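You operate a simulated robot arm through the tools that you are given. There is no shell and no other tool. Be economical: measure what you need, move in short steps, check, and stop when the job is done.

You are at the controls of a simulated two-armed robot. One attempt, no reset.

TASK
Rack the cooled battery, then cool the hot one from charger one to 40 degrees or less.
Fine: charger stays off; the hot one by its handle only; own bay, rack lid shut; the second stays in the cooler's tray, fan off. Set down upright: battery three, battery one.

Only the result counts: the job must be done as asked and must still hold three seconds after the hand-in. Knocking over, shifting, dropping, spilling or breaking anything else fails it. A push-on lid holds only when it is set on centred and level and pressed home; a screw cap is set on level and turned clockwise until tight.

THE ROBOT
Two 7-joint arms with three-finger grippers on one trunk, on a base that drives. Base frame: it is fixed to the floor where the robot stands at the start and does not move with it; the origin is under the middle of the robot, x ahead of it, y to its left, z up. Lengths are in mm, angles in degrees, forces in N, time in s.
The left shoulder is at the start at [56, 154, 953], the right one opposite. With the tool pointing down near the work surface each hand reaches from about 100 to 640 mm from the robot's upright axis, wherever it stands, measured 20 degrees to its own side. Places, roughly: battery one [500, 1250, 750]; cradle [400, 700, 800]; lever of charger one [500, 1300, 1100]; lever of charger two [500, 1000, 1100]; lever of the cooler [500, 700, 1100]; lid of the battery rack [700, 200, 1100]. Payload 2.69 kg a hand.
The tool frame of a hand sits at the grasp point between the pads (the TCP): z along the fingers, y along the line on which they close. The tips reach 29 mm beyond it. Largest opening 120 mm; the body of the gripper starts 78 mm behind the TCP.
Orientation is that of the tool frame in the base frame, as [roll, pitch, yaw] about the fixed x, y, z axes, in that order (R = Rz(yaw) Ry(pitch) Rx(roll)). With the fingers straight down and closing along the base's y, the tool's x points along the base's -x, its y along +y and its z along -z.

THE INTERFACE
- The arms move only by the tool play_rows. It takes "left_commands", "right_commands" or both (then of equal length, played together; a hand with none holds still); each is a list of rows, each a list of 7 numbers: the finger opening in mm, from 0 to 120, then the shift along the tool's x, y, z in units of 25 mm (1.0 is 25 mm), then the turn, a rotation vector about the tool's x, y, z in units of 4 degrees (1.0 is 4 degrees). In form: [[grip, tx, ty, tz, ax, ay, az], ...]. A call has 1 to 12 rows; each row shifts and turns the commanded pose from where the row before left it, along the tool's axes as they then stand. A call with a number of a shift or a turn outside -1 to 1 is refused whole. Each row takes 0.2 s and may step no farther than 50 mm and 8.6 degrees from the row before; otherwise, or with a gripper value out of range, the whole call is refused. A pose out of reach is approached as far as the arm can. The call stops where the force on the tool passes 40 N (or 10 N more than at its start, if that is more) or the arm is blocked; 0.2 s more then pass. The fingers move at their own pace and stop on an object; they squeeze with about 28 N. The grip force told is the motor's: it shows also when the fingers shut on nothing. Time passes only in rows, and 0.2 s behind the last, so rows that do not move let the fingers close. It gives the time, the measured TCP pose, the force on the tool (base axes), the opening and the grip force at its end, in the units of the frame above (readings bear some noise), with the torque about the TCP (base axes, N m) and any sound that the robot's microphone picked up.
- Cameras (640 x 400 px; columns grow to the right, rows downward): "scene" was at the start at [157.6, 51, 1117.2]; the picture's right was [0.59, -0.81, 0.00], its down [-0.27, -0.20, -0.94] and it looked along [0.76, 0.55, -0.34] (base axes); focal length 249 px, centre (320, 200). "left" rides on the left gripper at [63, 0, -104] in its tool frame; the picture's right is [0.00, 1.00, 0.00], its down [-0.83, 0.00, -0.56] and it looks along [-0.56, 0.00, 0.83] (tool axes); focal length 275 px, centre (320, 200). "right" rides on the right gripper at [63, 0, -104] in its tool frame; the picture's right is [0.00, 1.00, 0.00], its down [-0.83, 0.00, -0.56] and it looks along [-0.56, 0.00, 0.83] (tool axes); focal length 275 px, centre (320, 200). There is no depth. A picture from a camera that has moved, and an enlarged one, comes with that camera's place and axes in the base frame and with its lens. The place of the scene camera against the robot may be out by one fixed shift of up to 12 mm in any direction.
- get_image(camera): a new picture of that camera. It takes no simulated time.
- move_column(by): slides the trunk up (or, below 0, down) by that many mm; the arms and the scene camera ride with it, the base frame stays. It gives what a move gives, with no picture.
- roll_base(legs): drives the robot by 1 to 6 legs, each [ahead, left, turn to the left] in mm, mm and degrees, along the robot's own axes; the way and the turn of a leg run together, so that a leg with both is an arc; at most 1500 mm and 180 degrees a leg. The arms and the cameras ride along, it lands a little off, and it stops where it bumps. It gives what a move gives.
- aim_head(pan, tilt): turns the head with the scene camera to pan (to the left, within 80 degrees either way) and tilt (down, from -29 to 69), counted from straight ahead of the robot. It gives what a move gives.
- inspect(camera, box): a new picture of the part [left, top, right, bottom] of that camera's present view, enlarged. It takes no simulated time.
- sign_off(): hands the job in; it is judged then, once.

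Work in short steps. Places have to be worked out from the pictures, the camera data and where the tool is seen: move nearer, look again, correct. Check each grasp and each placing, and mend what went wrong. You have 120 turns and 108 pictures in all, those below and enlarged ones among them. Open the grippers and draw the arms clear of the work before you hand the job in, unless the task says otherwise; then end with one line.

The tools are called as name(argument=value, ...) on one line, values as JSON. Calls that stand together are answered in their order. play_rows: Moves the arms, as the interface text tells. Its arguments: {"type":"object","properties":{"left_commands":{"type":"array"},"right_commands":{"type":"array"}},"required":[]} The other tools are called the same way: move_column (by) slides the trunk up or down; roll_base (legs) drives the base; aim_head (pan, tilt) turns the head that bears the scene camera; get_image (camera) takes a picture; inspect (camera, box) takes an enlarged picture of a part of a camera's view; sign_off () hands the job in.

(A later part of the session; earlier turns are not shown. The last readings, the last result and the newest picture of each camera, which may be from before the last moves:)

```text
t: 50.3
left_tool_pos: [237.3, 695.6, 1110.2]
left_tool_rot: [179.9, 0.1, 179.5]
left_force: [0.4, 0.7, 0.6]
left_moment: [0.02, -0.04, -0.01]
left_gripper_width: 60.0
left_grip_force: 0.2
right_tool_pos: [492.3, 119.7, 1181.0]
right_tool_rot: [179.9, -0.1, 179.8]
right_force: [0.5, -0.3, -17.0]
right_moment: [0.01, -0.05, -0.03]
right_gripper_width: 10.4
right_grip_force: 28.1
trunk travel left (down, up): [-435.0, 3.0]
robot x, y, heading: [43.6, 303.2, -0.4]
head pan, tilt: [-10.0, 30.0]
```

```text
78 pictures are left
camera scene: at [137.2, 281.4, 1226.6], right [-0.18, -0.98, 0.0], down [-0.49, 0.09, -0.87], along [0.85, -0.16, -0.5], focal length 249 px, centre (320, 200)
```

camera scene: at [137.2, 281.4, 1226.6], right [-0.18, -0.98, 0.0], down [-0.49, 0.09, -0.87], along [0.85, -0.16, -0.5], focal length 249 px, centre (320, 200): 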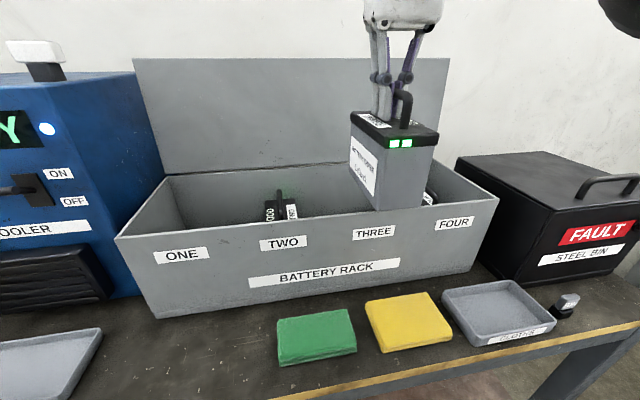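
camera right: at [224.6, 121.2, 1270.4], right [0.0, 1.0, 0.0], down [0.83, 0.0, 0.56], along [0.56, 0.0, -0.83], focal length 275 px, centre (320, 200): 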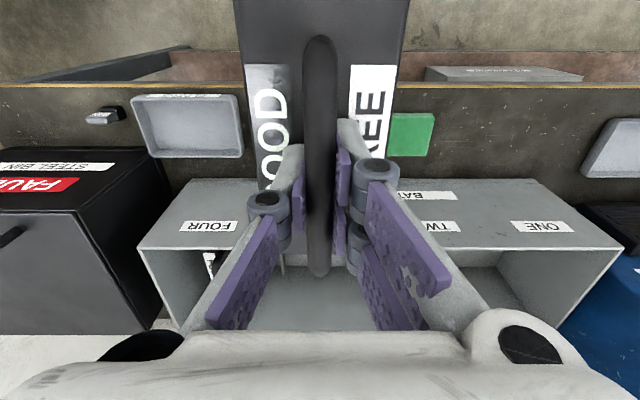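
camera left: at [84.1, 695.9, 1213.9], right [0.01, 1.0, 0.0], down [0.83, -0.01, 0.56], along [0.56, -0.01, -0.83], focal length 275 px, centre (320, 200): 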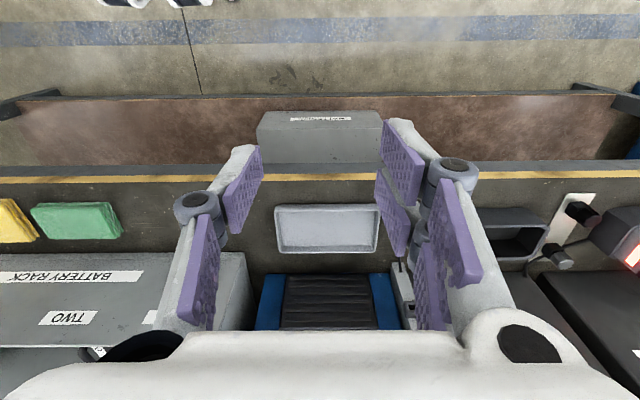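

Clear of the rim and well placed over bay three. Continuing 108 mm ahead.

play_rows(right_commands=[[0, -0.3, 0, 0, 0, 0, 0], [0, -0.6, 0.02, 0, 0, 0, 0], [0, -0.7, 0.02, 0, 0, 0, 0], [0, -0.7, 0.02, 0, 0, 0, 0], [0, -0.7, 0.02, 0, 0, 0, 0], [0, -0.7, 0, 0, 0, 0, 0], [0, -0.4, 0, 0, 0, 0, 0], [0, -0.2, 0, 0, 0, 0, 0]])

get_image(camera="scene")

get_image(camera="right")

```text
t: 52.1
left_tool_pos: [237.1, 694.8, 1110.4]
left_tool_rot: [-180.0, -0.1, 179.6]
left_force: [0.4, 0.1, 0.4]
left_moment: [-0.01, 0.02, -0.06]
left_gripper_width: 60.1
left_grip_force: 0.0
right_tool_pos: [505.1, 118.9, 1177.9]
right_tool_rot: [180.0, 0.0, 179.7]
right_force: [0.2, -0.3, -16.9]
right_moment: [-0.01, -0.07, -0.03]
right_gripper_width: 10.3
right_grip_force: 28.4
right hand out of reach, approached as far as the arm can: row 2, 3, 4, 5, 6, 7, 8
trunk travel left (down, up): [-435.0, 3.0]
robot x, y, heading: [44.9, 301.7, -0.3]
head pan, tilt: [-10.0, 30.0]
```

```text
77 pictures are left
camera scene: at [137.4, 281.4, 1226.6], right [-0.18, -0.98, 0.0], down [-0.49, 0.09, -0.87], along [0.85, -0.16, -0.5], focal length 249 px, centre (320, 200)
```

scene: 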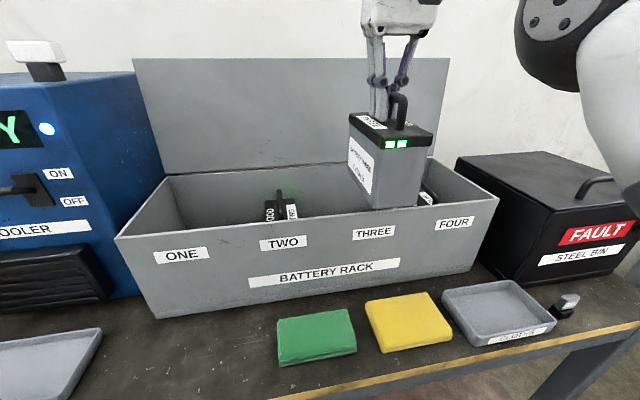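

```text
76 pictures are left
camera right: at [442.8, 119.2, 1282.4], right [0.0, 1.0, 0.0], down [0.83, 0.0, 0.56], along [0.56, 0.0, -0.83], focal length 275 px, centre (320, 200)
```

right: 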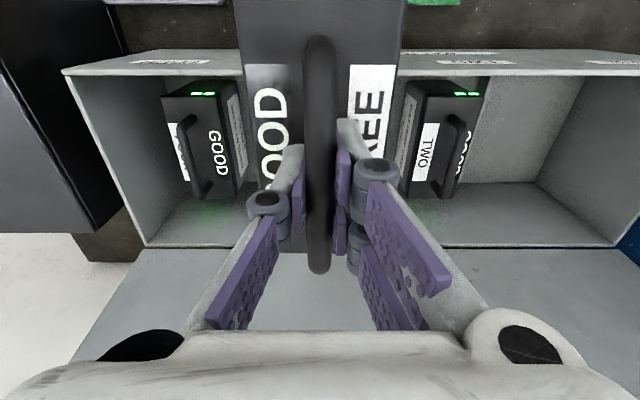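

Arm's reach at this height ends at x≈505; I need x≈600. I drive forward in small legs, watching for a bump.

roll_base(legs=[[35, 0, 0]])

```text
t: 53.0
left_tool_pos: [271.6, 695.7, 1109.3]
left_tool_rot: [179.9, 0.0, 179.6]
left_force: [0.6, -0.7, 0.6]
left_moment: [-0.02, 0.0, 0.04]
left_gripper_width: 59.9
left_grip_force: 0.0
right_tool_pos: [541.5, 117.9, 1177.2]
right_tool_rot: [-179.9, 0.1, 179.8]
right_force: [0.3, 0.2, -17.4]
right_moment: [-0.01, -0.02, 0.03]
right_gripper_width: 10.0
right_grip_force: 27.8
trunk travel left (down, up): [-435.0, 3.0]
robot x, y, heading: [82.5, 298.7, -0.8]
head pan, tilt: [-10.0, 30.0]
```

No bump; another 40 mm.

roll_base(legs=[[40, 0, 0]])

get_image(camera="scene")

```text
t: 53.9
left_tool_pos: [311.4, 695.7, 1110.0]
left_tool_rot: [-180.0, 0.0, 179.7]
left_force: [0.0, -0.3, 0.0]
left_moment: [-0.03, 0.04, 0.0]
left_gripper_width: 59.9
left_grip_force: 0.0
right_tool_pos: [580.0, 118.0, 1177.2]
right_tool_rot: [-180.0, 0.1, 179.8]
right_force: [0.1, -0.3, -17.4]
right_moment: [-0.03, -0.05, -0.02]
right_gripper_width: 10.2
right_grip_force: 28.3
trunk travel left (down, up): [-435.0, 3.0]
robot x, y, heading: [116.1, 301.6, -0.3]
head pan, tilt: [-10.0, 30.0]
```

```text
75 pictures are left
camera scene: at [211.6, 280.9, 1226.9], right [-0.18, -0.98, 0.0], down [-0.49, 0.09, -0.87], along [0.85, -0.16, -0.5], focal length 249 px, centre (320, 200)
```

scene: 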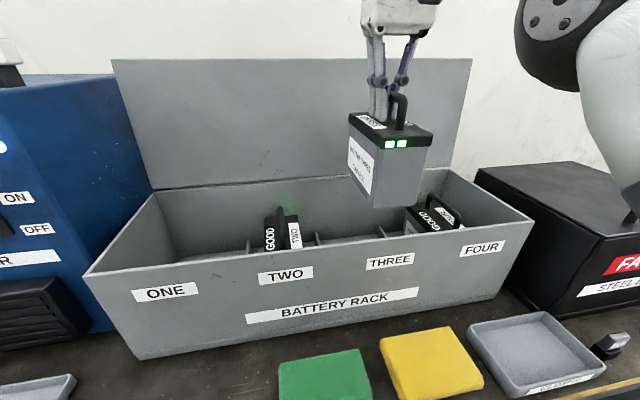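

Low dividers are visible on the rack floor. One more 20 mm, then look down with the right camera.

roll_base(legs=[[20, 0, 0]])

get_image(camera="right")

inspect(camera="scene", box=[220, 100, 480, 290])

```text
t: 54.6
left_tool_pos: [330.5, 694.3, 1110.2]
left_tool_rot: [-180.0, 0.1, 179.7]
left_force: [0.3, 0.7, -1.1]
left_moment: [0.01, 0.0, 0.0]
left_gripper_width: 60.0
left_grip_force: 0.1
right_tool_pos: [598.1, 117.1, 1177.6]
right_tool_rot: [179.9, 0.1, 179.7]
right_force: [0.5, -0.1, -16.9]
right_moment: [0.02, -0.06, -0.01]
right_gripper_width: 10.2
right_grip_force: 28.2
trunk travel left (down, up): [-435.0, 3.0]
robot x, y, heading: [134.5, 302.3, -0.4]
head pan, tilt: [-10.0, 30.0]
```

```text
74 pictures are left
camera right: at [536.0, 118.8, 1283.1], right [0.0, 1.0, 0.0], down [0.83, 0.0, 0.56], along [0.56, 0.0, -0.83], focal length 275 px, centre (320, 200)
```

right: 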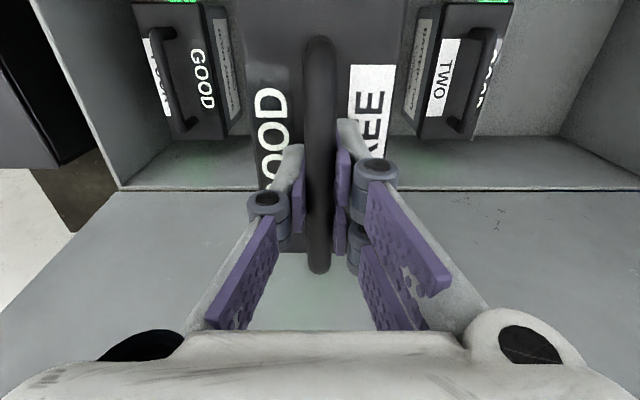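

```text
2.11 times, centred on (350, 195) of scene
camera zoom: at [230.6, 280.7, 1226.9], right [-0.18, -0.98, 0.0], down [-0.49, 0.09, -0.87], along [0.85, -0.16, -0.5], focal length 525 px, centre (257, 210)
```

zoom: 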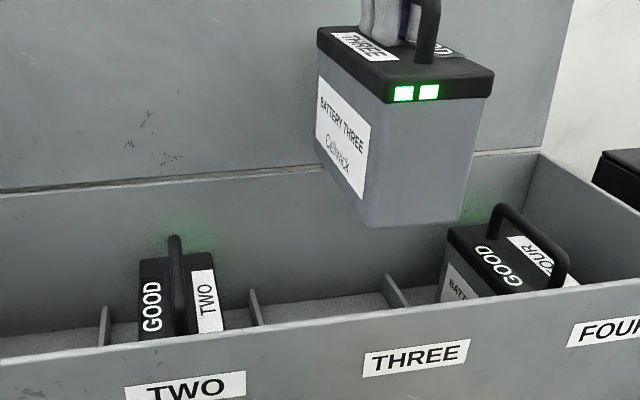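

Over the bay with ample side clearance. I lower a little first, checking x doesn't drift from the earlier out-of-reach command.

play_rows(right_commands=[[0, 0, 0, 0.2, 0, 0, 0], [0, 0, 0, 0.3, 0, 0, 0]])

```text
t: 55.2
left_tool_pos: [330.7, 694.6, 1108.1]
left_tool_rot: [-180.0, -0.1, 179.6]
left_force: [0.4, -0.8, -0.4]
left_moment: [-0.03, -0.01, 0.0]
left_gripper_width: 60.1
left_grip_force: 0.1
right_tool_pos: [601.4, 117.3, 1163.0]
right_tool_rot: [180.0, -0.1, 179.8]
right_force: [-0.1, -0.2, -18.1]
right_moment: [-0.01, -0.09, 0.01]
right_gripper_width: 10.1
right_grip_force: 27.6
trunk travel left (down, up): [-435.0, 3.0]
robot x, y, heading: [138.5, 299.8, -0.4]
head pan, tilt: [-10.0, 30.0]
```

Steady. I lower with the column 150 mm (pure vertical), then finish with the arm.

move_column(by=-150)

get_image(camera="right")

get_image(camera="scene")

```text
t: 56.5
left_tool_pos: [330.2, 695.4, 987.3]
left_tool_rot: [180.0, -0.6, 179.5]
left_force: [1.3, -0.4, 0.2]
left_moment: [0.03, 0.05, 0.01]
left_gripper_width: 59.7
left_grip_force: 0.0
right_tool_pos: [631.4, 118.9, 965.2]
right_tool_rot: [179.7, -9.9, 179.9]
right_force: [-9.2, 0.8, 16.8]
right_moment: [0.19, -0.49, 0.08]
right_gripper_width: 10.7
right_grip_force: 27.8
trunk travel left (down, up): [-314.0, 123.0]
robot x, y, heading: [142.0, 303.9, -0.7]
head pan, tilt: [-10.0, 30.0]
stopped: the force on the tool passed its limit at 74 N (the readings are from after the stop); the commanded pose is now the measured one
```

```text
72 pictures are left
camera right: at [587.3, 118.4, 1079.7], right [0.0, 1.0, 0.01], down [0.91, 0.0, 0.41], along [0.41, 0.01, -0.91], focal length 275 px, centre (320, 200)
```

right: 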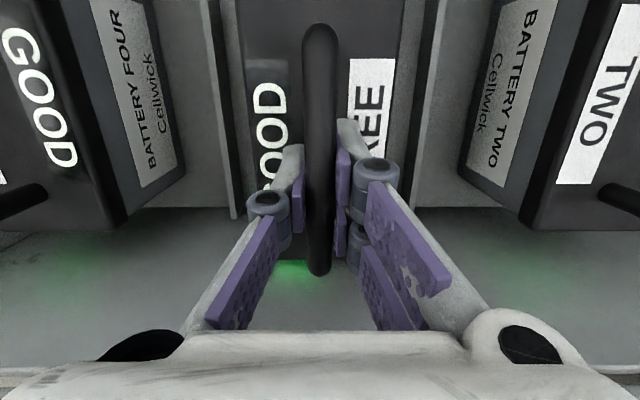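

```text
71 pictures are left
camera scene: at [313.2, 280.4, 1089.3], right [-0.18, -0.98, 0.0], down [-0.49, 0.09, -0.87], along [0.85, -0.16, -0.5], focal length 249 px, centre (320, 200)
```

scene: 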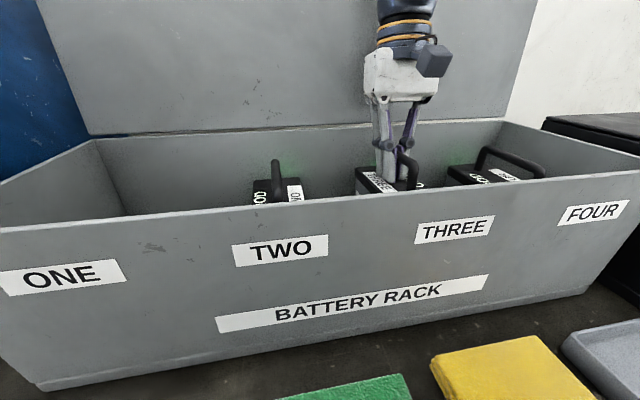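

The arm crept forward as reach grew, and battery touched something; it's between the dividers. Tool is tilted 10°. I zoom to see the battery's state.

inspect(camera="scene", box=[300, 80, 480, 220])

```text
2.86 times, centred on (390, 150) of scene
camera zoom: at [313.2, 280.4, 1089.3], right [-0.18, -0.98, 0.0], down [-0.49, 0.09, -0.87], along [0.85, -0.16, -0.5], focal length 712 px, centre (120, 343)
```

zoom: 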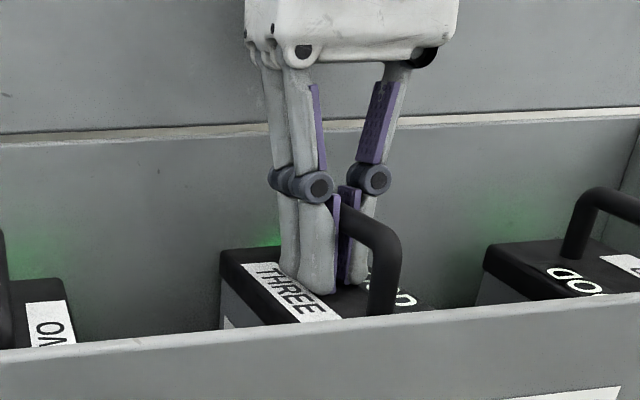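

The tool tilted on contact. I raise a bit, draw back ~30 mm and level the tool again.

play_rows(right_commands=[[0, 0.1, 0, -0.3, 0, 0, 0], [0, 0.3, 0, -0.2, 0, -0.5, 0], [0, 0.3, 0, 0, 0, -0.5, 0], [0, 0.3, 0, 0, 0, -0.5, 0], [0, 0.3, 0, 0, 0, -0.5, 0], [0, 0, 0, 0, 0, -0.45, 0]])

inspect(camera="scene", box=[300, 80, 480, 220])

get_image(camera="right")

```text
t: 57.9
left_tool_pos: [332.8, 695.0, 988.1]
left_tool_rot: [-179.9, -0.6, 179.6]
left_force: [1.3, -0.3, -0.3]
left_moment: [0.0, -0.01, -0.03]
left_gripper_width: 60.0
left_grip_force: 0.1
right_tool_pos: [604.0, 118.2, 978.6]
right_tool_rot: [179.8, 0.0, 179.7]
right_force: [-0.5, 0.9, -16.9]
right_moment: [-0.03, 0.0, 0.0]
right_gripper_width: 10.4
right_grip_force: 28.3
right hand out of reach, approached as far as the arm can: row 2, 3
trunk travel left (down, up): [-314.0, 123.0]
robot x, y, heading: [138.4, 301.9, -0.6]
head pan, tilt: [-10.0, 30.0]
```

```text
2.86 times, centred on (390, 150) of scene
camera zoom: at [315.3, 279.9, 1089.4], right [-0.18, -0.98, 0.0], down [-0.49, 0.09, -0.87], along [0.85, -0.16, -0.5], focal length 712 px, centre (120, 343)
```

zoom: 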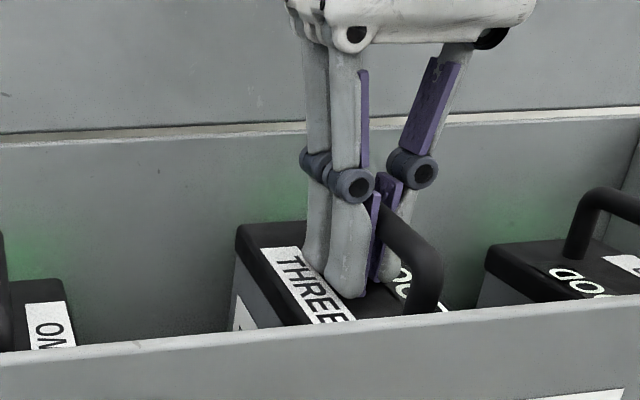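

```text
68 pictures are left
camera right: at [540.8, 118.1, 1084.7], right [0.0, 1.0, 0.0], down [0.83, 0.0, 0.56], along [0.56, 0.0, -0.83], focal length 275 px, centre (320, 200)
```

right: 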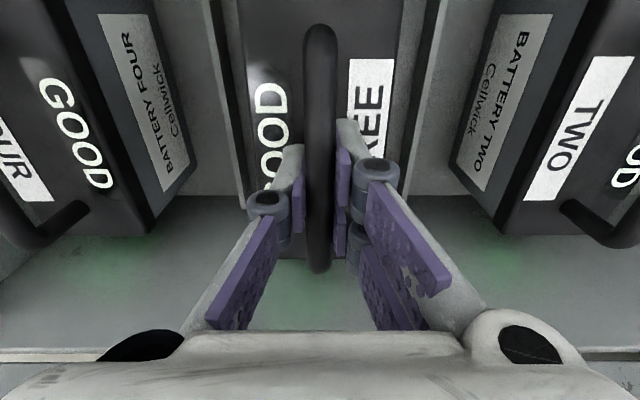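

Hanging free, level, at x≈604 between the dividers. I lower gently to the floor.

play_rows(right_commands=[[0, 0, 0, 0.2, 0, 0, 0], [0, 0, 0, 0.2, 0, 0, 0], [0, 0, 0, 0.2, 0, 0, 0], [0, 0, 0, 0.2, 0, 0, 0]])

```text
t: 58.9
left_tool_pos: [332.2, 695.7, 987.0]
left_tool_rot: [179.9, -0.6, 179.7]
left_force: [0.1, -1.5, -0.3]
left_moment: [-0.02, -0.02, 0.03]
left_gripper_width: 60.1
left_grip_force: 0.1
right_tool_pos: [603.9, 117.2, 959.3]
right_tool_rot: [179.7, 0.0, 179.8]
right_force: [7.2, 0.0, 6.3]
right_moment: [0.03, 0.61, 0.02]
right_gripper_width: 10.3
right_grip_force: 27.5
trunk travel left (down, up): [-314.0, 123.0]
robot x, y, heading: [141.6, 299.7, -0.5]
head pan, tilt: [-10.0, 30.0]
```

Contact at z≈959. I ease down 3 mm more to seat it.

play_rows(right_commands=[[0, 0, 0, 0.06, 0, 0, 0], [0, 0, 0, 0.06, 0, 0, 0]])

inspect(camera="scene", box=[300, 80, 540, 220])

```text
t: 59.5
left_tool_pos: [332.8, 695.7, 988.7]
left_tool_rot: [180.0, -0.6, 179.7]
left_force: [0.2, 0.7, 0.4]
left_moment: [-0.02, -0.01, 0.0]
left_gripper_width: 59.9
left_grip_force: 0.1
right_tool_pos: [604.1, 118.8, 958.0]
right_tool_rot: [179.7, 0.2, 179.9]
right_force: [9.2, -1.6, 21.9]
right_moment: [-0.03, -0.04, 0.07]
right_gripper_width: 10.3
right_grip_force: 28.3
trunk travel left (down, up): [-314.0, 123.0]
robot x, y, heading: [137.3, 303.5, -0.5]
head pan, tilt: [-10.0, 30.0]
```

```text
2.67 times, centred on (420, 150) of scene
camera zoom: at [314.1, 280.5, 1089.8], right [-0.18, -0.98, 0.0], down [-0.49, 0.09, -0.87], along [0.85, -0.16, -0.5], focal length 665 px, centre (53, 333)
```

zoom: 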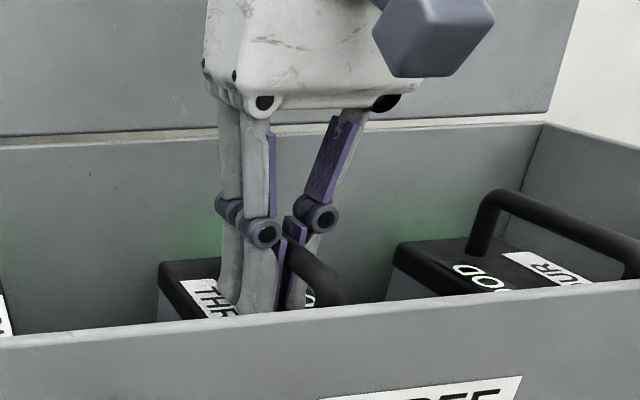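

Seated (22 N on floor). I release and rise straight up.

play_rows(right_commands=[[14, 0, 0, 0, 0, 0, 0], [40, 0, 0, 0, 0, 0, 0], [40, 0, 0, 0, 0, 0, 0], [40, 0, 0, -0.5, 0, 0, 0], [40, 0, 0, -1, 0, 0, 0], [40, 0, 0, -1, 0, 0, 0], [40, 0, 0, -1, 0, 0, 0], [40, 0, 0, -1, 0, 0, 0]])

get_image(camera="right")

get_image(camera="scene")

```text
t: 61.3
left_tool_pos: [331.0, 695.2, 987.6]
left_tool_rot: [179.9, -0.7, 179.6]
left_force: [-0.2, -0.4, -0.7]
left_moment: [0.02, 0.0, 0.0]
left_gripper_width: 59.9
left_grip_force: 0.0
right_tool_pos: [605.5, 118.6, 1063.5]
right_tool_rot: [179.8, -0.1, 179.8]
right_force: [-0.5, 0.6, 0.6]
right_moment: [0.01, 0.02, -0.04]
right_gripper_width: 40.0
right_grip_force: 0.0
right hand out of reach, approached as far as the arm can: row 8
trunk travel left (down, up): [-314.0, 123.0]
robot x, y, heading: [137.9, 300.6, -0.5]
head pan, tilt: [-10.0, 30.0]
```

```text
66 pictures are left
camera right: at [542.3, 119.0, 1168.7], right [0.0, 1.0, 0.0], down [0.83, 0.0, 0.56], along [0.56, 0.0, -0.83], focal length 275 px, centre (320, 200)
```

right: 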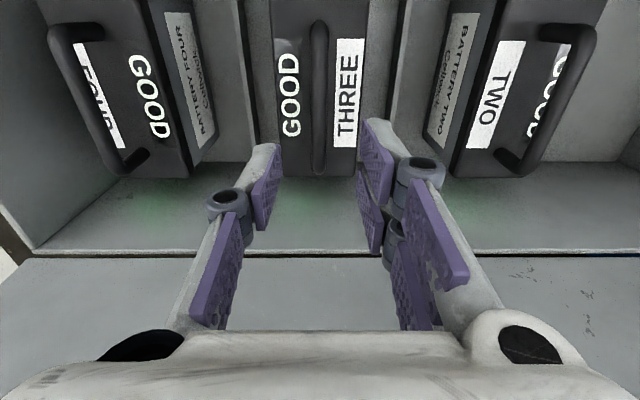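

```text
65 pictures are left
camera scene: at [314.4, 280.4, 1089.6], right [-0.18, -0.98, 0.0], down [-0.49, 0.09, -0.87], along [0.85, -0.16, -0.5], focal length 249 px, centre (320, 200)
```

scene: 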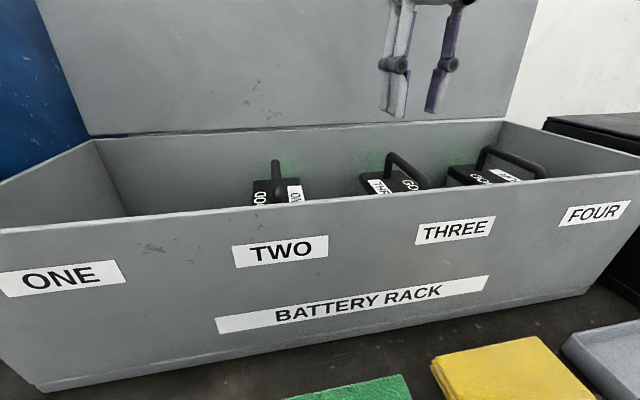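

Battery three stands in bay three like its neighbours. Now the lid: raise the column and draw the right hand back, preparing to cage the lid's top edge (≈x 725, z 1224) with tilted fingers.

move_column(by=120)

play_rows(right_commands=[[40, 0.6, 0, 0, 0, 0, 1], [40, 0.6, 0, 0, 0, 0, 1], [40, 0.6, 0, 0, 0, 0, 1], [40, 0.6, 0, 0, 0, 0, 1], [40, 0.4, 0, 0, 0, 0, 1], [40, 0.4, 0, 0, 0, 0, 1], [40, 0.4, 0, 0, 0, 0, 1], [40, 0, 0, 0, 0, 0, 1], [40, 0, 0, 0, 0, 0, 1], [40, 0, 0, 0, 0, 0, 1], [40, 0, 0, 0, 0, 0, 1], [40, 0, 0, 0, 0, 0, 1]])

```text
t: 62.8
left_tool_pos: [333.2, 694.7, 1107.8]
left_tool_rot: [180.0, -0.7, 179.6]
left_force: [0.9, 0.3, -1.4]
left_moment: [0.0, 0.05, -0.01]
left_gripper_width: 59.9
left_grip_force: 0.1
right_tool_pos: [580.5, 118.7, 1220.2]
right_tool_rot: [179.8, 4.9, 179.8]
right_force: [0.7, 0.1, -0.7]
right_moment: [-0.01, 0.05, 0.02]
right_gripper_width: 40.2
right_grip_force: 0.1
trunk travel left (down, up): [-434.0, 3.0]
robot x, y, heading: [138.6, 298.5, -0.4]
head pan, tilt: [-10.0, 30.0]
```

```text
t: 65.4
left_tool_pos: [332.2, 694.5, 1107.6]
left_tool_rot: [179.9, -0.7, 179.5]
left_force: [-0.6, -0.4, 0.8]
left_moment: [-0.03, -0.01, -0.03]
left_gripper_width: 60.1
left_grip_force: 0.1
right_tool_pos: [490.9, 134.1, 1214.0]
right_tool_rot: [176.1, 3.2, 131.6]
right_force: [0.0, -0.3, -0.6]
right_moment: [0.01, -0.02, 0.01]
right_gripper_width: 39.9
right_grip_force: 0.1
trunk travel left (down, up): [-434.0, 3.0]
robot x, y, heading: [142.6, 302.1, -0.5]
head pan, tilt: [-10.0, 30.0]
```

Continuing the yaw turn to 90°.

play_rows(right_commands=[[40, 0, 0, 0, 0, 0, 1], [40, 0, 0, 0, 0, 0, 1], [40, 0, 0, 0, 0, 0, 1], [40, 0, 0, 0, 0, 0, 1], [40, 0, 0, 0, 0, 0, 1], [40, 0, 0, 0, 0, 0, 1], [40, 0, 0, 0, 0, 0, 1], [40, 0, 0, 0, 0, 0, 1], [40, 0, 0, 0, 0, 0, 1], [40, 0, 0, 0, 0, 0, 1], [40, 0, 0, 0, 0, 0, 0.4]])

play_rows(right_commands=[[40, 0, 0, 0, -1, 0, 0], [40, 0, 0, 0, -1, 0, 0], [40, 0, 0, 0, -1, 0, 0], [40, 0, 0, 0, -1, 0, 0], [40, 0, 0, 0, -1, 0, 0], [40, 0, 0, 0, -1, 0, 0], [40, 0, 0, 0, -1, 0, 0], [40, 0, 0, 0, -1, 0, 0], [40, 0, 0, 0, -1, 0, 0], [40, 0, 0, 0, -1, 0, 0]])

get_image(camera="scene")

```text
t: 67.8
left_tool_pos: [332.5, 695.0, 1108.9]
left_tool_rot: [180.0, -0.6, 179.6]
left_force: [-0.5, 0.0, -0.3]
left_moment: [0.04, 0.01, 0.02]
left_gripper_width: 59.9
left_grip_force: 0.1
right_tool_pos: [491.2, 135.0, 1214.0]
right_tool_rot: [174.9, -0.1, 90.2]
right_force: [-0.2, -0.8, 0.0]
right_moment: [0.03, 0.0, 0.0]
right_gripper_width: 39.7
right_grip_force: 0.0
trunk travel left (down, up): [-434.0, 3.0]
robot x, y, heading: [144.1, 299.6, -0.4]
head pan, tilt: [-10.0, 30.0]
```

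```text
t: 70.0
left_tool_pos: [332.0, 694.6, 1107.3]
left_tool_rot: [180.0, -0.6, 179.6]
left_force: [0.7, -1.1, -0.1]
left_moment: [0.02, -0.02, 0.0]
left_gripper_width: 60.1
left_grip_force: 0.2
right_tool_pos: [492.9, 135.1, 1215.1]
right_tool_rot: [134.8, -0.3, 90.2]
right_force: [0.6, -0.8, 0.4]
right_moment: [0.02, -0.02, 0.02]
right_gripper_width: 40.1
right_grip_force: 0.0
trunk travel left (down, up): [-434.0, 3.0]
robot x, y, heading: [139.1, 300.7, -0.7]
head pan, tilt: [-10.0, 30.0]
```

```text
64 pictures are left
camera scene: at [231.0, 280.8, 1226.3], right [-0.18, -0.98, 0.0], down [-0.49, 0.09, -0.87], along [0.85, -0.16, -0.5], focal length 249 px, centre (320, 200)
```

scene: 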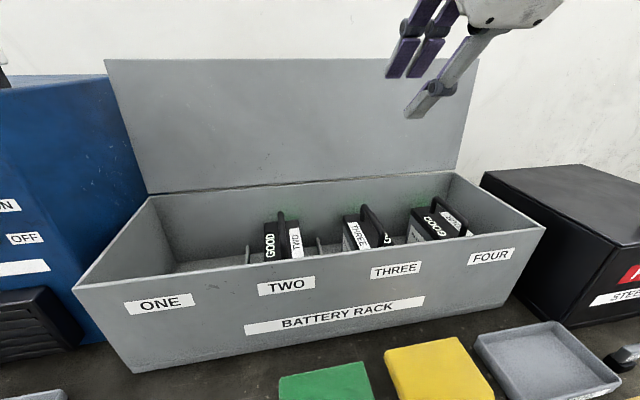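

The lid's top edge: about x 723, z 1222, leaning back ~4°. I bring the open, tilted hand up to just in front and above it.

play_rows(right_commands=[[70, 0.22, 0.84, 0.49, 0, 0, 0], [70, 0.22, 0.84, 0.49, 0, 0, 0], [70, 0.22, 0.84, 0.49, 0, 0, 0], [70, 0.22, 0.84, 0.49, 0, 0, 0], [70, 0.22, 0.84, 0.49, 0, 0, 0], [70, 0.22, 0.84, 0.49, 0, 0, 0], [70, 0.22, 0.84, 0.49, 0, 0, 0], [70, 0.22, 0.84, 0.49, 0, 0, 0]])

aim_head(pan=-15, tilt=10)

get_image(camera="scene")

get_image(camera="right")

```text
t: 71.8
left_tool_pos: [333.0, 695.3, 1107.4]
left_tool_rot: [179.9, -0.5, 179.6]
left_force: [-0.2, -0.3, -0.4]
left_moment: [-0.01, 0.05, -0.02]
left_gripper_width: 59.9
left_grip_force: 0.0
right_tool_pos: [679.1, 180.7, 1263.0]
right_tool_rot: [134.8, -0.2, 90.3]
right_force: [-0.4, 0.0, 0.2]
right_moment: [0.01, 0.0, 0.0]
right_gripper_width: 70.0
right_grip_force: 0.1
trunk travel left (down, up): [-434.0, 3.0]
robot x, y, heading: [138.2, 303.2, -0.8]
head pan, tilt: [-10.0, 30.0]
```

```text
t: 72.7
left_tool_pos: [331.6, 694.4, 1106.6]
left_tool_rot: [-180.0, -0.6, 179.6]
left_force: [0.1, -0.4, 0.2]
left_moment: [0.0, 0.01, 0.0]
left_gripper_width: 60.0
left_grip_force: 0.0
right_tool_pos: [679.3, 181.3, 1265.3]
right_tool_rot: [134.9, -0.2, 90.2]
right_force: [-0.1, -0.3, -1.2]
right_moment: [-0.01, 0.0, -0.02]
right_gripper_width: 69.9
right_grip_force: 0.1
trunk travel left (down, up): [-434.0, 3.0]
robot x, y, heading: [143.3, 301.7, -0.5]
head pan, tilt: [-15.0, 10.0]
```

```text
63 pictures are left
camera scene: at [231.8, 272.6, 1258.5], right [-0.27, -0.96, 0.0], down [-0.17, 0.05, -0.98], along [0.95, -0.26, -0.17], focal length 249 px, centre (320, 200)
```

scene: 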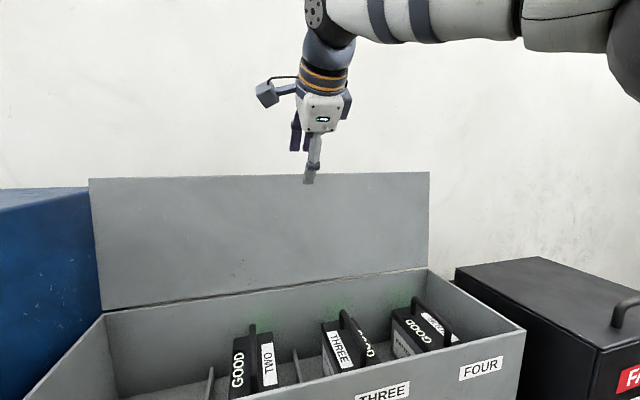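

```text
62 pictures are left
camera right: at [604.6, 243.3, 1339.2], right [0.71, 0.01, 0.71], down [-0.39, -0.83, 0.39], along [0.59, -0.55, -0.59], focal length 275 px, centre (320, 200)
```

right: 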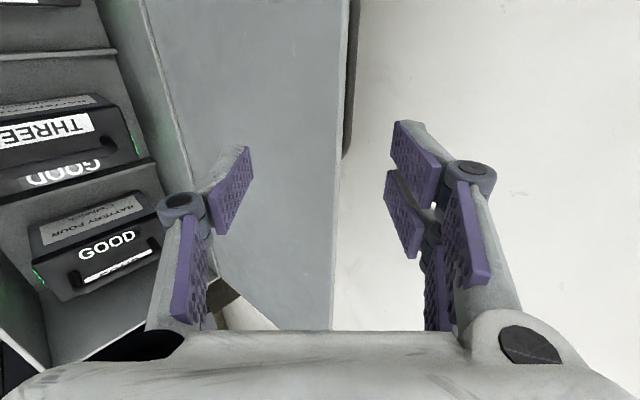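

The lid edge lies between the fingers. I slide in along the fingers, watching force.

play_rows(right_commands=[[70, 0, 0.2, 0.6, 0, 0, 0], [70, 0, 0.2, 0.6, 0, 0, 0], [70, 0, 0, 0.6, 0, 0, 0]])

get_image(camera="right")

inspect(camera="scene", box=[220, 60, 420, 240])

```text
t: 73.5
left_tool_pos: [332.2, 694.3, 1107.6]
left_tool_rot: [180.0, -0.6, 179.6]
left_force: [-0.1, -0.4, 0.3]
left_moment: [0.03, 0.05, 0.01]
left_gripper_width: 59.7
left_grip_force: 0.1
right_tool_pos: [718.8, 180.1, 1240.6]
right_tool_rot: [134.8, -0.1, 90.2]
right_force: [0.0, 0.0, 0.0]
right_moment: [0.05, -0.02, -0.03]
right_gripper_width: 69.8
right_grip_force: 0.0
trunk travel left (down, up): [-434.0, 3.0]
robot x, y, heading: [139.7, 302.1, -0.4]
head pan, tilt: [-15.0, 10.0]
```

```text
61 pictures are left
camera right: at [644.2, 243.5, 1314.1], right [0.71, 0.01, 0.71], down [-0.39, -0.83, 0.39], along [0.59, -0.55, -0.59], focal length 275 px, centre (320, 200)
```

right: 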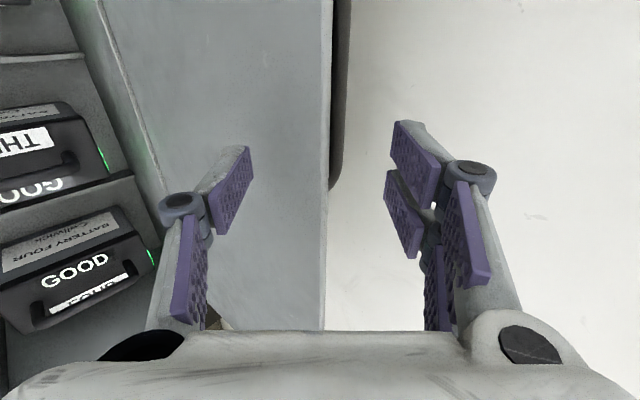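

```text
2.22 times, centred on (320, 150) of scene
camera zoom: at [232.1, 272.6, 1258.6], right [-0.27, -0.96, 0.0], down [-0.17, 0.05, -0.98], along [0.95, -0.26, -0.17], focal length 554 px, centre (320, 311)
```

zoom: 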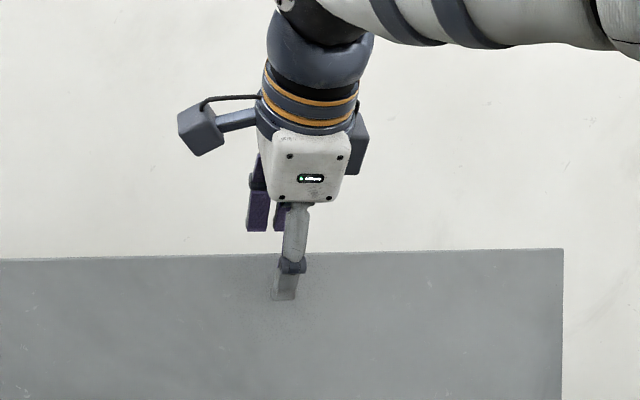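

The lid has a handle on its back near the edge around y 166–240. I move clear of it to y≈130, open wide, and lower so the upper finger drops behind the lid's edge.

play_rows(right_commands=[[90, -0.5, 0, 0, 0, 0, 0], [120, -0.5, 0, 0, 0, 0, 0], [120, -0.5, 0, 0, 0, 0, 0], [120, -0.5, 0, 0, 0, 0, 0], [120, 0, -0.4, 0.22, 0, 0, 0], [120, 0, -0.4, 0.22, 0, 0, 0], [120, 0, -0.4, 0.22, 0, 0, 0], [120, 0, -0.4, 0.22, 0, 0, 0], [120, 0, -0.35, 0.22, 0, 0, 0]])

get_image(camera="right")

inspect(camera="scene", box=[220, 60, 460, 240])

```text
t: 75.5
left_tool_pos: [331.4, 694.8, 1106.8]
left_tool_rot: [180.0, -0.6, 179.5]
left_force: [-0.2, -0.4, 0.0]
left_moment: [-0.01, 0.02, -0.02]
left_gripper_width: 60.0
left_grip_force: 0.1
right_tool_pos: [703.8, 129.0, 1185.2]
right_tool_rot: [134.8, -0.3, 90.1]
right_force: [-0.4, -0.3, -0.1]
right_moment: [-0.02, 0.0, -0.02]
right_gripper_width: 120.0
right_grip_force: 0.1
trunk travel left (down, up): [-434.0, 3.0]
robot x, y, heading: [140.7, 298.4, -0.6]
head pan, tilt: [-15.0, 10.0]
```

```text
59 pictures are left
camera right: at [628.8, 192.9, 1260.7], right [0.71, 0.0, 0.71], down [-0.39, -0.83, 0.39], along [0.59, -0.55, -0.59], focal length 275 px, centre (320, 200)
```

right: 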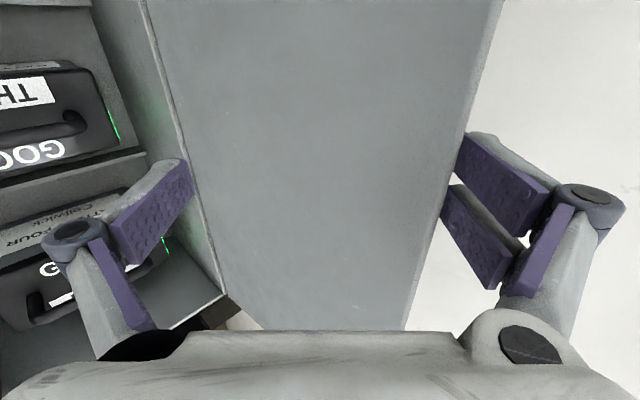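

```text
2.22 times, centred on (340, 150) of scene
camera zoom: at [231.7, 272.6, 1258.6], right [-0.27, -0.96, 0.0], down [-0.17, 0.05, -0.98], along [0.95, -0.26, -0.17], focal length 554 px, centre (276, 311)
```

zoom: 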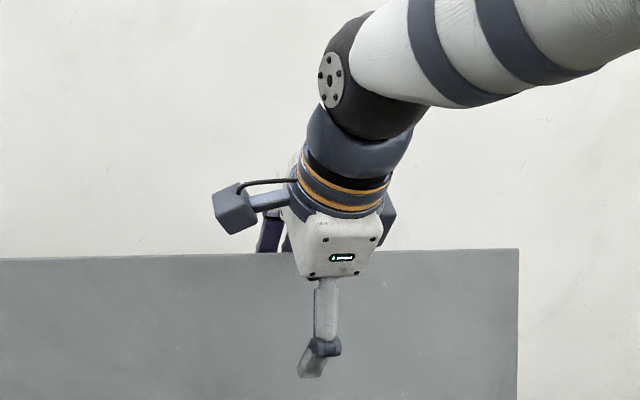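

The upper finger is behind the lid's edge. I pull back toward the robot in steps.

play_rows(right_commands=[[120, 0, -0.4, -0.4, 0, 0, 0], [120, 0, -0.4, -0.4, 0, 0, 0], [120, 0, -0.4, -0.4, 0, 0, 0], [120, 0, -0.4, -0.4, 0, 0, 0], [120, 0, -0.4, -0.4, 0, 0, 0]])

get_image(camera="right")

get_image(camera="scene")

```text
t: 76.7
left_tool_pos: [332.4, 694.5, 1107.4]
left_tool_rot: [-180.0, -0.6, 179.6]
left_force: [0.1, -0.3, -0.3]
left_moment: [0.0, 0.01, 0.0]
left_gripper_width: 60.0
left_grip_force: 0.0
right_tool_pos: [633.1, 129.6, 1184.0]
right_tool_rot: [135.2, -0.2, 90.2]
right_force: [2.8, 0.0, 1.9]
right_moment: [0.04, 0.02, 0.0]
right_gripper_width: 120.2
right_grip_force: 0.1
trunk travel left (down, up): [-434.0, 3.0]
robot x, y, heading: [139.8, 303.1, -0.6]
head pan, tilt: [-15.0, 10.0]
```

```text
57 pictures are left
camera right: at [559.1, 192.7, 1259.5], right [0.71, 0.01, 0.71], down [-0.39, -0.83, 0.39], along [0.59, -0.55, -0.59], focal length 275 px, centre (320, 200)
```

right: 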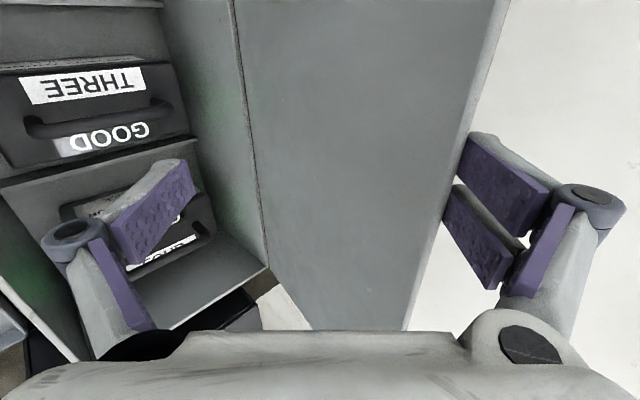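

```text
56 pictures are left
camera scene: at [232.3, 272.6, 1258.4], right [-0.27, -0.96, 0.0], down [-0.17, 0.05, -0.98], along [0.95, -0.26, -0.17], focal length 249 px, centre (320, 200)
```

scene: 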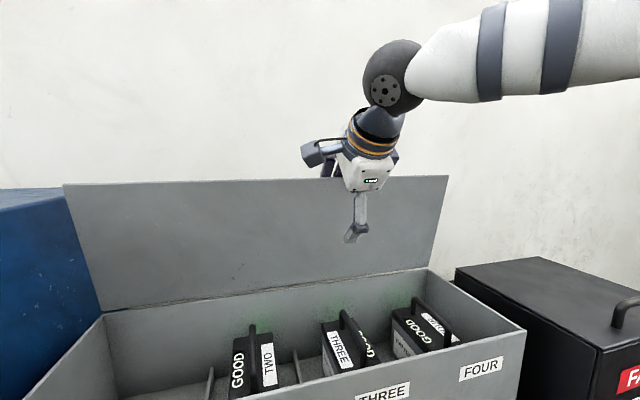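

The lid follows the hand. I continue along its arc.

play_rows(right_commands=[[120, 0, -0.51, -0.34, 0, 0, 0], [120, 0, -0.51, -0.34, 0, 0, 0], [120, 0, -0.72, -0.35, 0, 0, 0], [120, 0, -0.72, -0.35, 0, 0, 0], [120, 0, -0.76, -0.2, 0, 0, 0], [120, 0, -0.76, -0.2, 0, 0, 0]])

get_image(camera="scene")

```text
t: 78.1
left_tool_pos: [332.0, 695.4, 1107.3]
left_tool_rot: [180.0, -0.7, 179.6]
left_force: [-0.5, 0.2, -0.6]
left_moment: [0.02, 0.03, 0.0]
left_gripper_width: 60.0
left_grip_force: 0.0
right_tool_pos: [531.5, 128.5, 1147.3]
right_tool_rot: [134.8, -0.1, 90.2]
right_force: [1.2, -0.5, 0.8]
right_moment: [0.06, 0.04, -0.06]
right_gripper_width: 120.0
right_grip_force: 0.0
trunk travel left (down, up): [-434.0, 3.0]
robot x, y, heading: [140.9, 301.3, -0.5]
head pan, tilt: [-15.0, 10.0]
```

```text
55 pictures are left
camera scene: at [231.9, 272.6, 1258.6], right [-0.27, -0.96, 0.0], down [-0.17, 0.05, -0.98], along [0.95, -0.26, -0.17], focal length 249 px, centre (320, 200)
```

scene: 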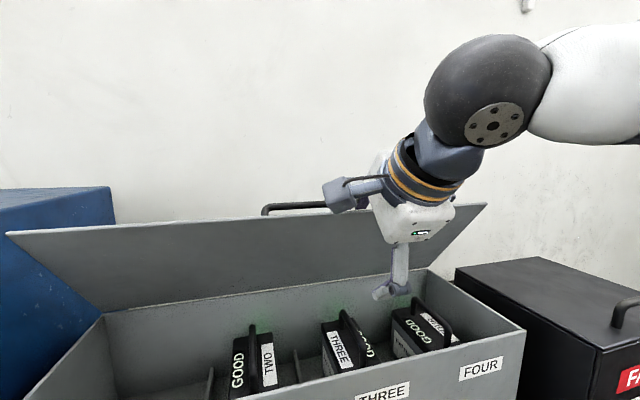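

Good; the lid is ~35° forward and needs light push. Continuing the arc.

play_rows(right_commands=[[120, 0, -0.78, -0.07, 0, 0, 0], [120, 0, -0.78, -0.07, 0, 0, 0], [120, 0, -0.78, 0.07, 0, 0, 0], [120, 0, -0.78, 0.07, 0, 0, 0]])

get_image(camera="scene")

```text
t: 79.1
left_tool_pos: [331.3, 695.1, 1108.4]
left_tool_rot: [179.9, -0.5, 179.6]
left_force: [-0.2, 0.0, 0.5]
left_moment: [0.0, 0.02, 0.02]
left_gripper_width: 60.1
left_grip_force: 0.0
right_tool_pos: [475.1, 127.3, 1094.4]
right_tool_rot: [135.0, -0.1, 90.5]
right_force: [-3.8, 0.2, 2.7]
right_moment: [-0.08, -0.29, -0.03]
right_gripper_width: 120.1
right_grip_force: 0.0
right hand out of reach, approached as far as the arm can: row 4
trunk travel left (down, up): [-434.0, 3.0]
robot x, y, heading: [140.0, 297.1, -0.6]
head pan, tilt: [-15.0, 10.0]
```

```text
54 pictures are left
camera scene: at [230.6, 272.6, 1258.8], right [-0.27, -0.96, 0.0], down [-0.17, 0.05, -0.98], along [0.95, -0.26, -0.17], focal length 249 px, centre (320, 200)
```

scene: 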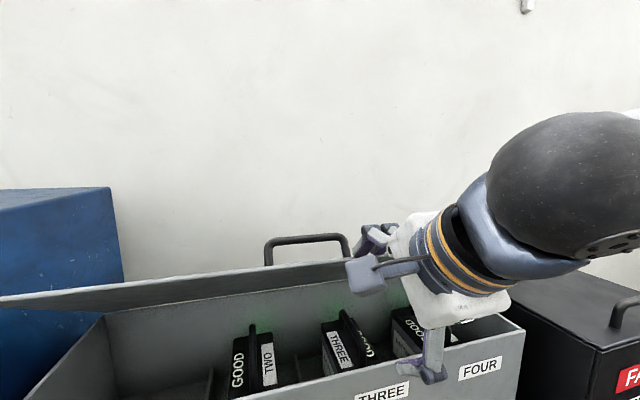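

Lid is about 60° over and the arm is near its inner limit. I back the base off to withdraw the hand.

roll_base(legs=[[-110, 0, 0]])

get_image(camera="scene")

```text
t: 80.3
left_tool_pos: [222.6, 696.1, 1107.1]
left_tool_rot: [179.9, -0.5, 179.6]
left_force: [-0.2, 0.0, -1.1]
left_moment: [0.03, -0.01, 0.01]
left_gripper_width: 59.8
left_grip_force: 0.1
right_tool_pos: [367.8, 127.7, 1093.9]
right_tool_rot: [135.1, -0.1, 90.3]
right_force: [-0.9, -0.5, -0.3]
right_moment: [-0.01, -0.03, 0.03]
right_gripper_width: 119.8
right_grip_force: 0.1
trunk travel left (down, up): [-434.0, 3.0]
robot x, y, heading: [31.7, 305.6, -0.7]
head pan, tilt: [-15.0, 10.0]
```

```text
53 pictures are left
camera scene: at [122.3, 273.5, 1258.6], right [-0.27, -0.96, 0.0], down [-0.17, 0.05, -0.98], along [0.95, -0.26, -0.17], focal length 249 px, centre (320, 200)
```

scene: 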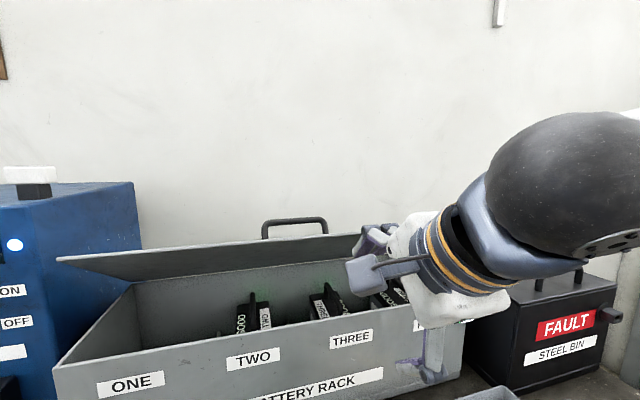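

The lid stays where left (friction). I close the fingers, go over its front edge, and will press it down.

play_rows(right_commands=[[0, 0, 0.57, -0.57, 0, 0, 0], [0, 0, 0.57, -0.57, 0, 0, 0], [0, 0, 0.57, -0.57, 0, 0, 0], [0, 0, 0.61, 0.61, 0, 0, 0], [0, 0, 0.61, 0.61, 0, 0, 0], [0, 0, 0.61, 0.61, 0, 0, 0], [0, 0, 0.61, 0.61, 0, 0, 0], [0, 0, 0.61, 0.61, 0, 0, 0], [0, 0, 0.61, 0.61, 0, 0, 0], [0, 0, 0.3, 0.3, 0, 0, 0]])

get_image(camera="scene")

```text
t: 82.5
left_tool_pos: [222.9, 696.7, 1107.4]
left_tool_rot: [180.0, -0.7, 179.7]
left_force: [0.3, 0.3, 0.1]
left_moment: [0.02, 0.01, 0.01]
left_gripper_width: 59.9
left_grip_force: 0.0
right_tool_pos: [508.9, 128.1, 1154.5]
right_tool_rot: [134.9, -0.1, 90.3]
right_force: [0.2, 0.7, 0.4]
right_moment: [0.01, 0.0, 0.02]
right_gripper_width: 0.0
right_grip_force: 27.3
trunk travel left (down, up): [-434.0, 3.0]
robot x, y, heading: [30.7, 301.0, -0.6]
head pan, tilt: [-15.0, 10.0]
```

```text
52 pictures are left
camera scene: at [123.1, 273.5, 1258.6], right [-0.27, -0.96, 0.0], down [-0.17, 0.05, -0.98], along [0.95, -0.26, -0.17], focal length 249 px, centre (320, 200)
```

scene: 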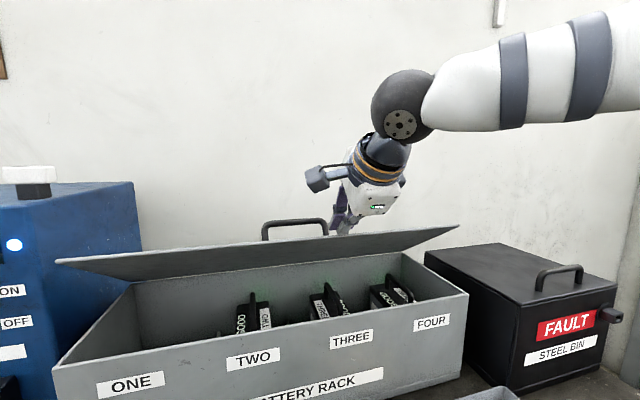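

Fingertips are above the lid near its edge. Pressing down.

play_rows(right_commands=[[0, 0, -0.5, 0.5, 0, 0, 0], [0, 0, -0.5, 0.5, 0, 0, 0], [0, 0, -0.5, 0.5, 0, 0, 0], [0, 0, -0.5, 0.5, 0, 0, 0], [0, 0, -0.5, 0.5, 0, 0, 0], [0, 0, -0.5, 0.5, 0, 0, 0], [0, 0, -0.5, 0.5, 0, 0, 0]])

get_image(camera="scene")

```text
t: 83.1
left_tool_pos: [215.5, 694.3, 1109.9]
left_tool_rot: [-180.0, -0.1, 179.6]
left_force: [-1.0, -0.4, 0.4]
left_moment: [0.03, 0.0, 0.0]
left_gripper_width: 59.7
left_grip_force: 0.1
right_tool_pos: [498.1, 128.9, 1131.2]
right_tool_rot: [134.3, -0.1, 90.4]
right_force: [-39.1, -3.5, 20.0]
right_moment: [-0.48, 0.42, 0.01]
right_gripper_width: 0.0
right_grip_force: 28.0
trunk travel left (down, up): [-434.0, 3.0]
robot x, y, heading: [30.7, 302.2, -0.9]
head pan, tilt: [-15.0, 10.0]
stopped in row 2 (right hand): the force on the tool passed its limit at 48 N (the readings are from after the stop); the commanded pose is now the measured one
```

```text
51 pictures are left
camera scene: at [113.6, 272.9, 1259.7], right [-0.27, -0.96, 0.0], down [-0.16, 0.05, -0.99], along [0.95, -0.26, -0.17], focal length 249 px, centre (320, 200)
```

scene: 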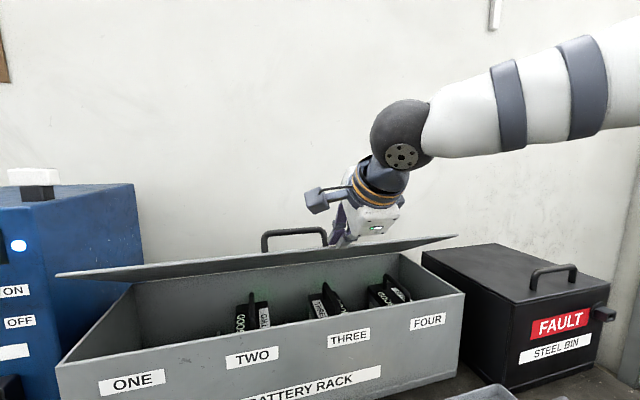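

Force points along the lid: the tips met its edge end-on. I lift, go 45 mm further in, and press again.

play_rows(right_commands=[[0, 0, 0, -0.8, 0, 0, 0], [0, 0, 0.6, -0.5, 0, 0, 0], [0, 0, 0.8, 0.3, 0, 0, 0], [0, 0, 0.8, 0.6, 0, 0, 0], [0, 0, 0.8, 0.8, 0, 0, 0]])

get_image(camera="right")

```text
t: 84.3
left_tool_pos: [223.4, 696.6, 1107.7]
left_tool_rot: [-179.9, -0.7, 179.6]
left_force: [0.0, -0.2, -1.0]
left_moment: [0.02, -0.01, 0.05]
left_gripper_width: 60.2
left_grip_force: 0.0
right_tool_pos: [567.9, 129.7, 1170.6]
right_tool_rot: [134.9, -0.1, 90.3]
right_force: [0.2, 0.0, 0.2]
right_moment: [-0.03, -0.02, 0.02]
right_gripper_width: 0.0
right_grip_force: 28.2
trunk travel left (down, up): [-434.0, 3.0]
robot x, y, heading: [31.9, 299.7, -0.6]
head pan, tilt: [-15.0, 10.0]
```

```text
50 pictures are left
camera right: at [493.5, 192.0, 1245.9], right [0.71, 0.01, 0.71], down [-0.39, -0.83, 0.39], along [0.59, -0.55, -0.59], focal length 275 px, centre (320, 200)
```

right: 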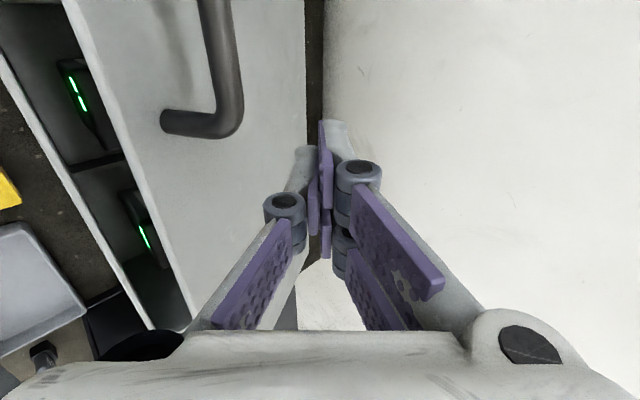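

Tips are over the lid now. I come back 25 mm for leverage and press down.

play_rows(right_commands=[[0, 0, -0.85, 0, 0, 0, 0], [0, 0, -0.65, 0.45, 0, 0, 0], [0, 0, -0.5, 0.5, 0, 0, 0], [0, 0, -0.4, 0.4, 0, 0, 0], [0, 0, -0.4, 0.4, 0, 0, 0], [0, 0, -0.4, 0.4, 0, 0, 0], [0, 0, -0.4, 0.4, 0, 0, 0], [0, 0, -0.4, 0.4, 0, 0, 0]])

get_image(camera="scene")

```text
t: 86.1
left_tool_pos: [222.2, 696.1, 1108.5]
left_tool_rot: [180.0, -0.5, 179.6]
left_force: [0.0, -0.4, 0.6]
left_moment: [-0.01, 0.0, 0.0]
left_gripper_width: 60.0
left_grip_force: 0.0
right_tool_pos: [550.9, 128.9, 1047.3]
right_tool_rot: [135.0, -0.1, 90.4]
right_force: [0.7, -0.1, 0.6]
right_moment: [-0.01, -0.02, -0.01]
right_gripper_width: 0.0
right_grip_force: 28.5
trunk travel left (down, up): [-434.0, 3.0]
robot x, y, heading: [29.5, 305.0, -0.6]
head pan, tilt: [-15.0, 10.0]
```

```text
49 pictures are left
camera scene: at [122.6, 273.4, 1258.6], right [-0.27, -0.96, 0.0], down [-0.17, 0.05, -0.98], along [0.95, -0.26, -0.17], focal length 249 px, centre (320, 200)
```

scene: 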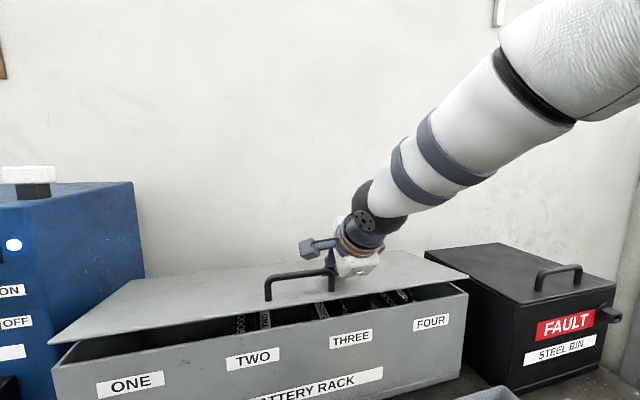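

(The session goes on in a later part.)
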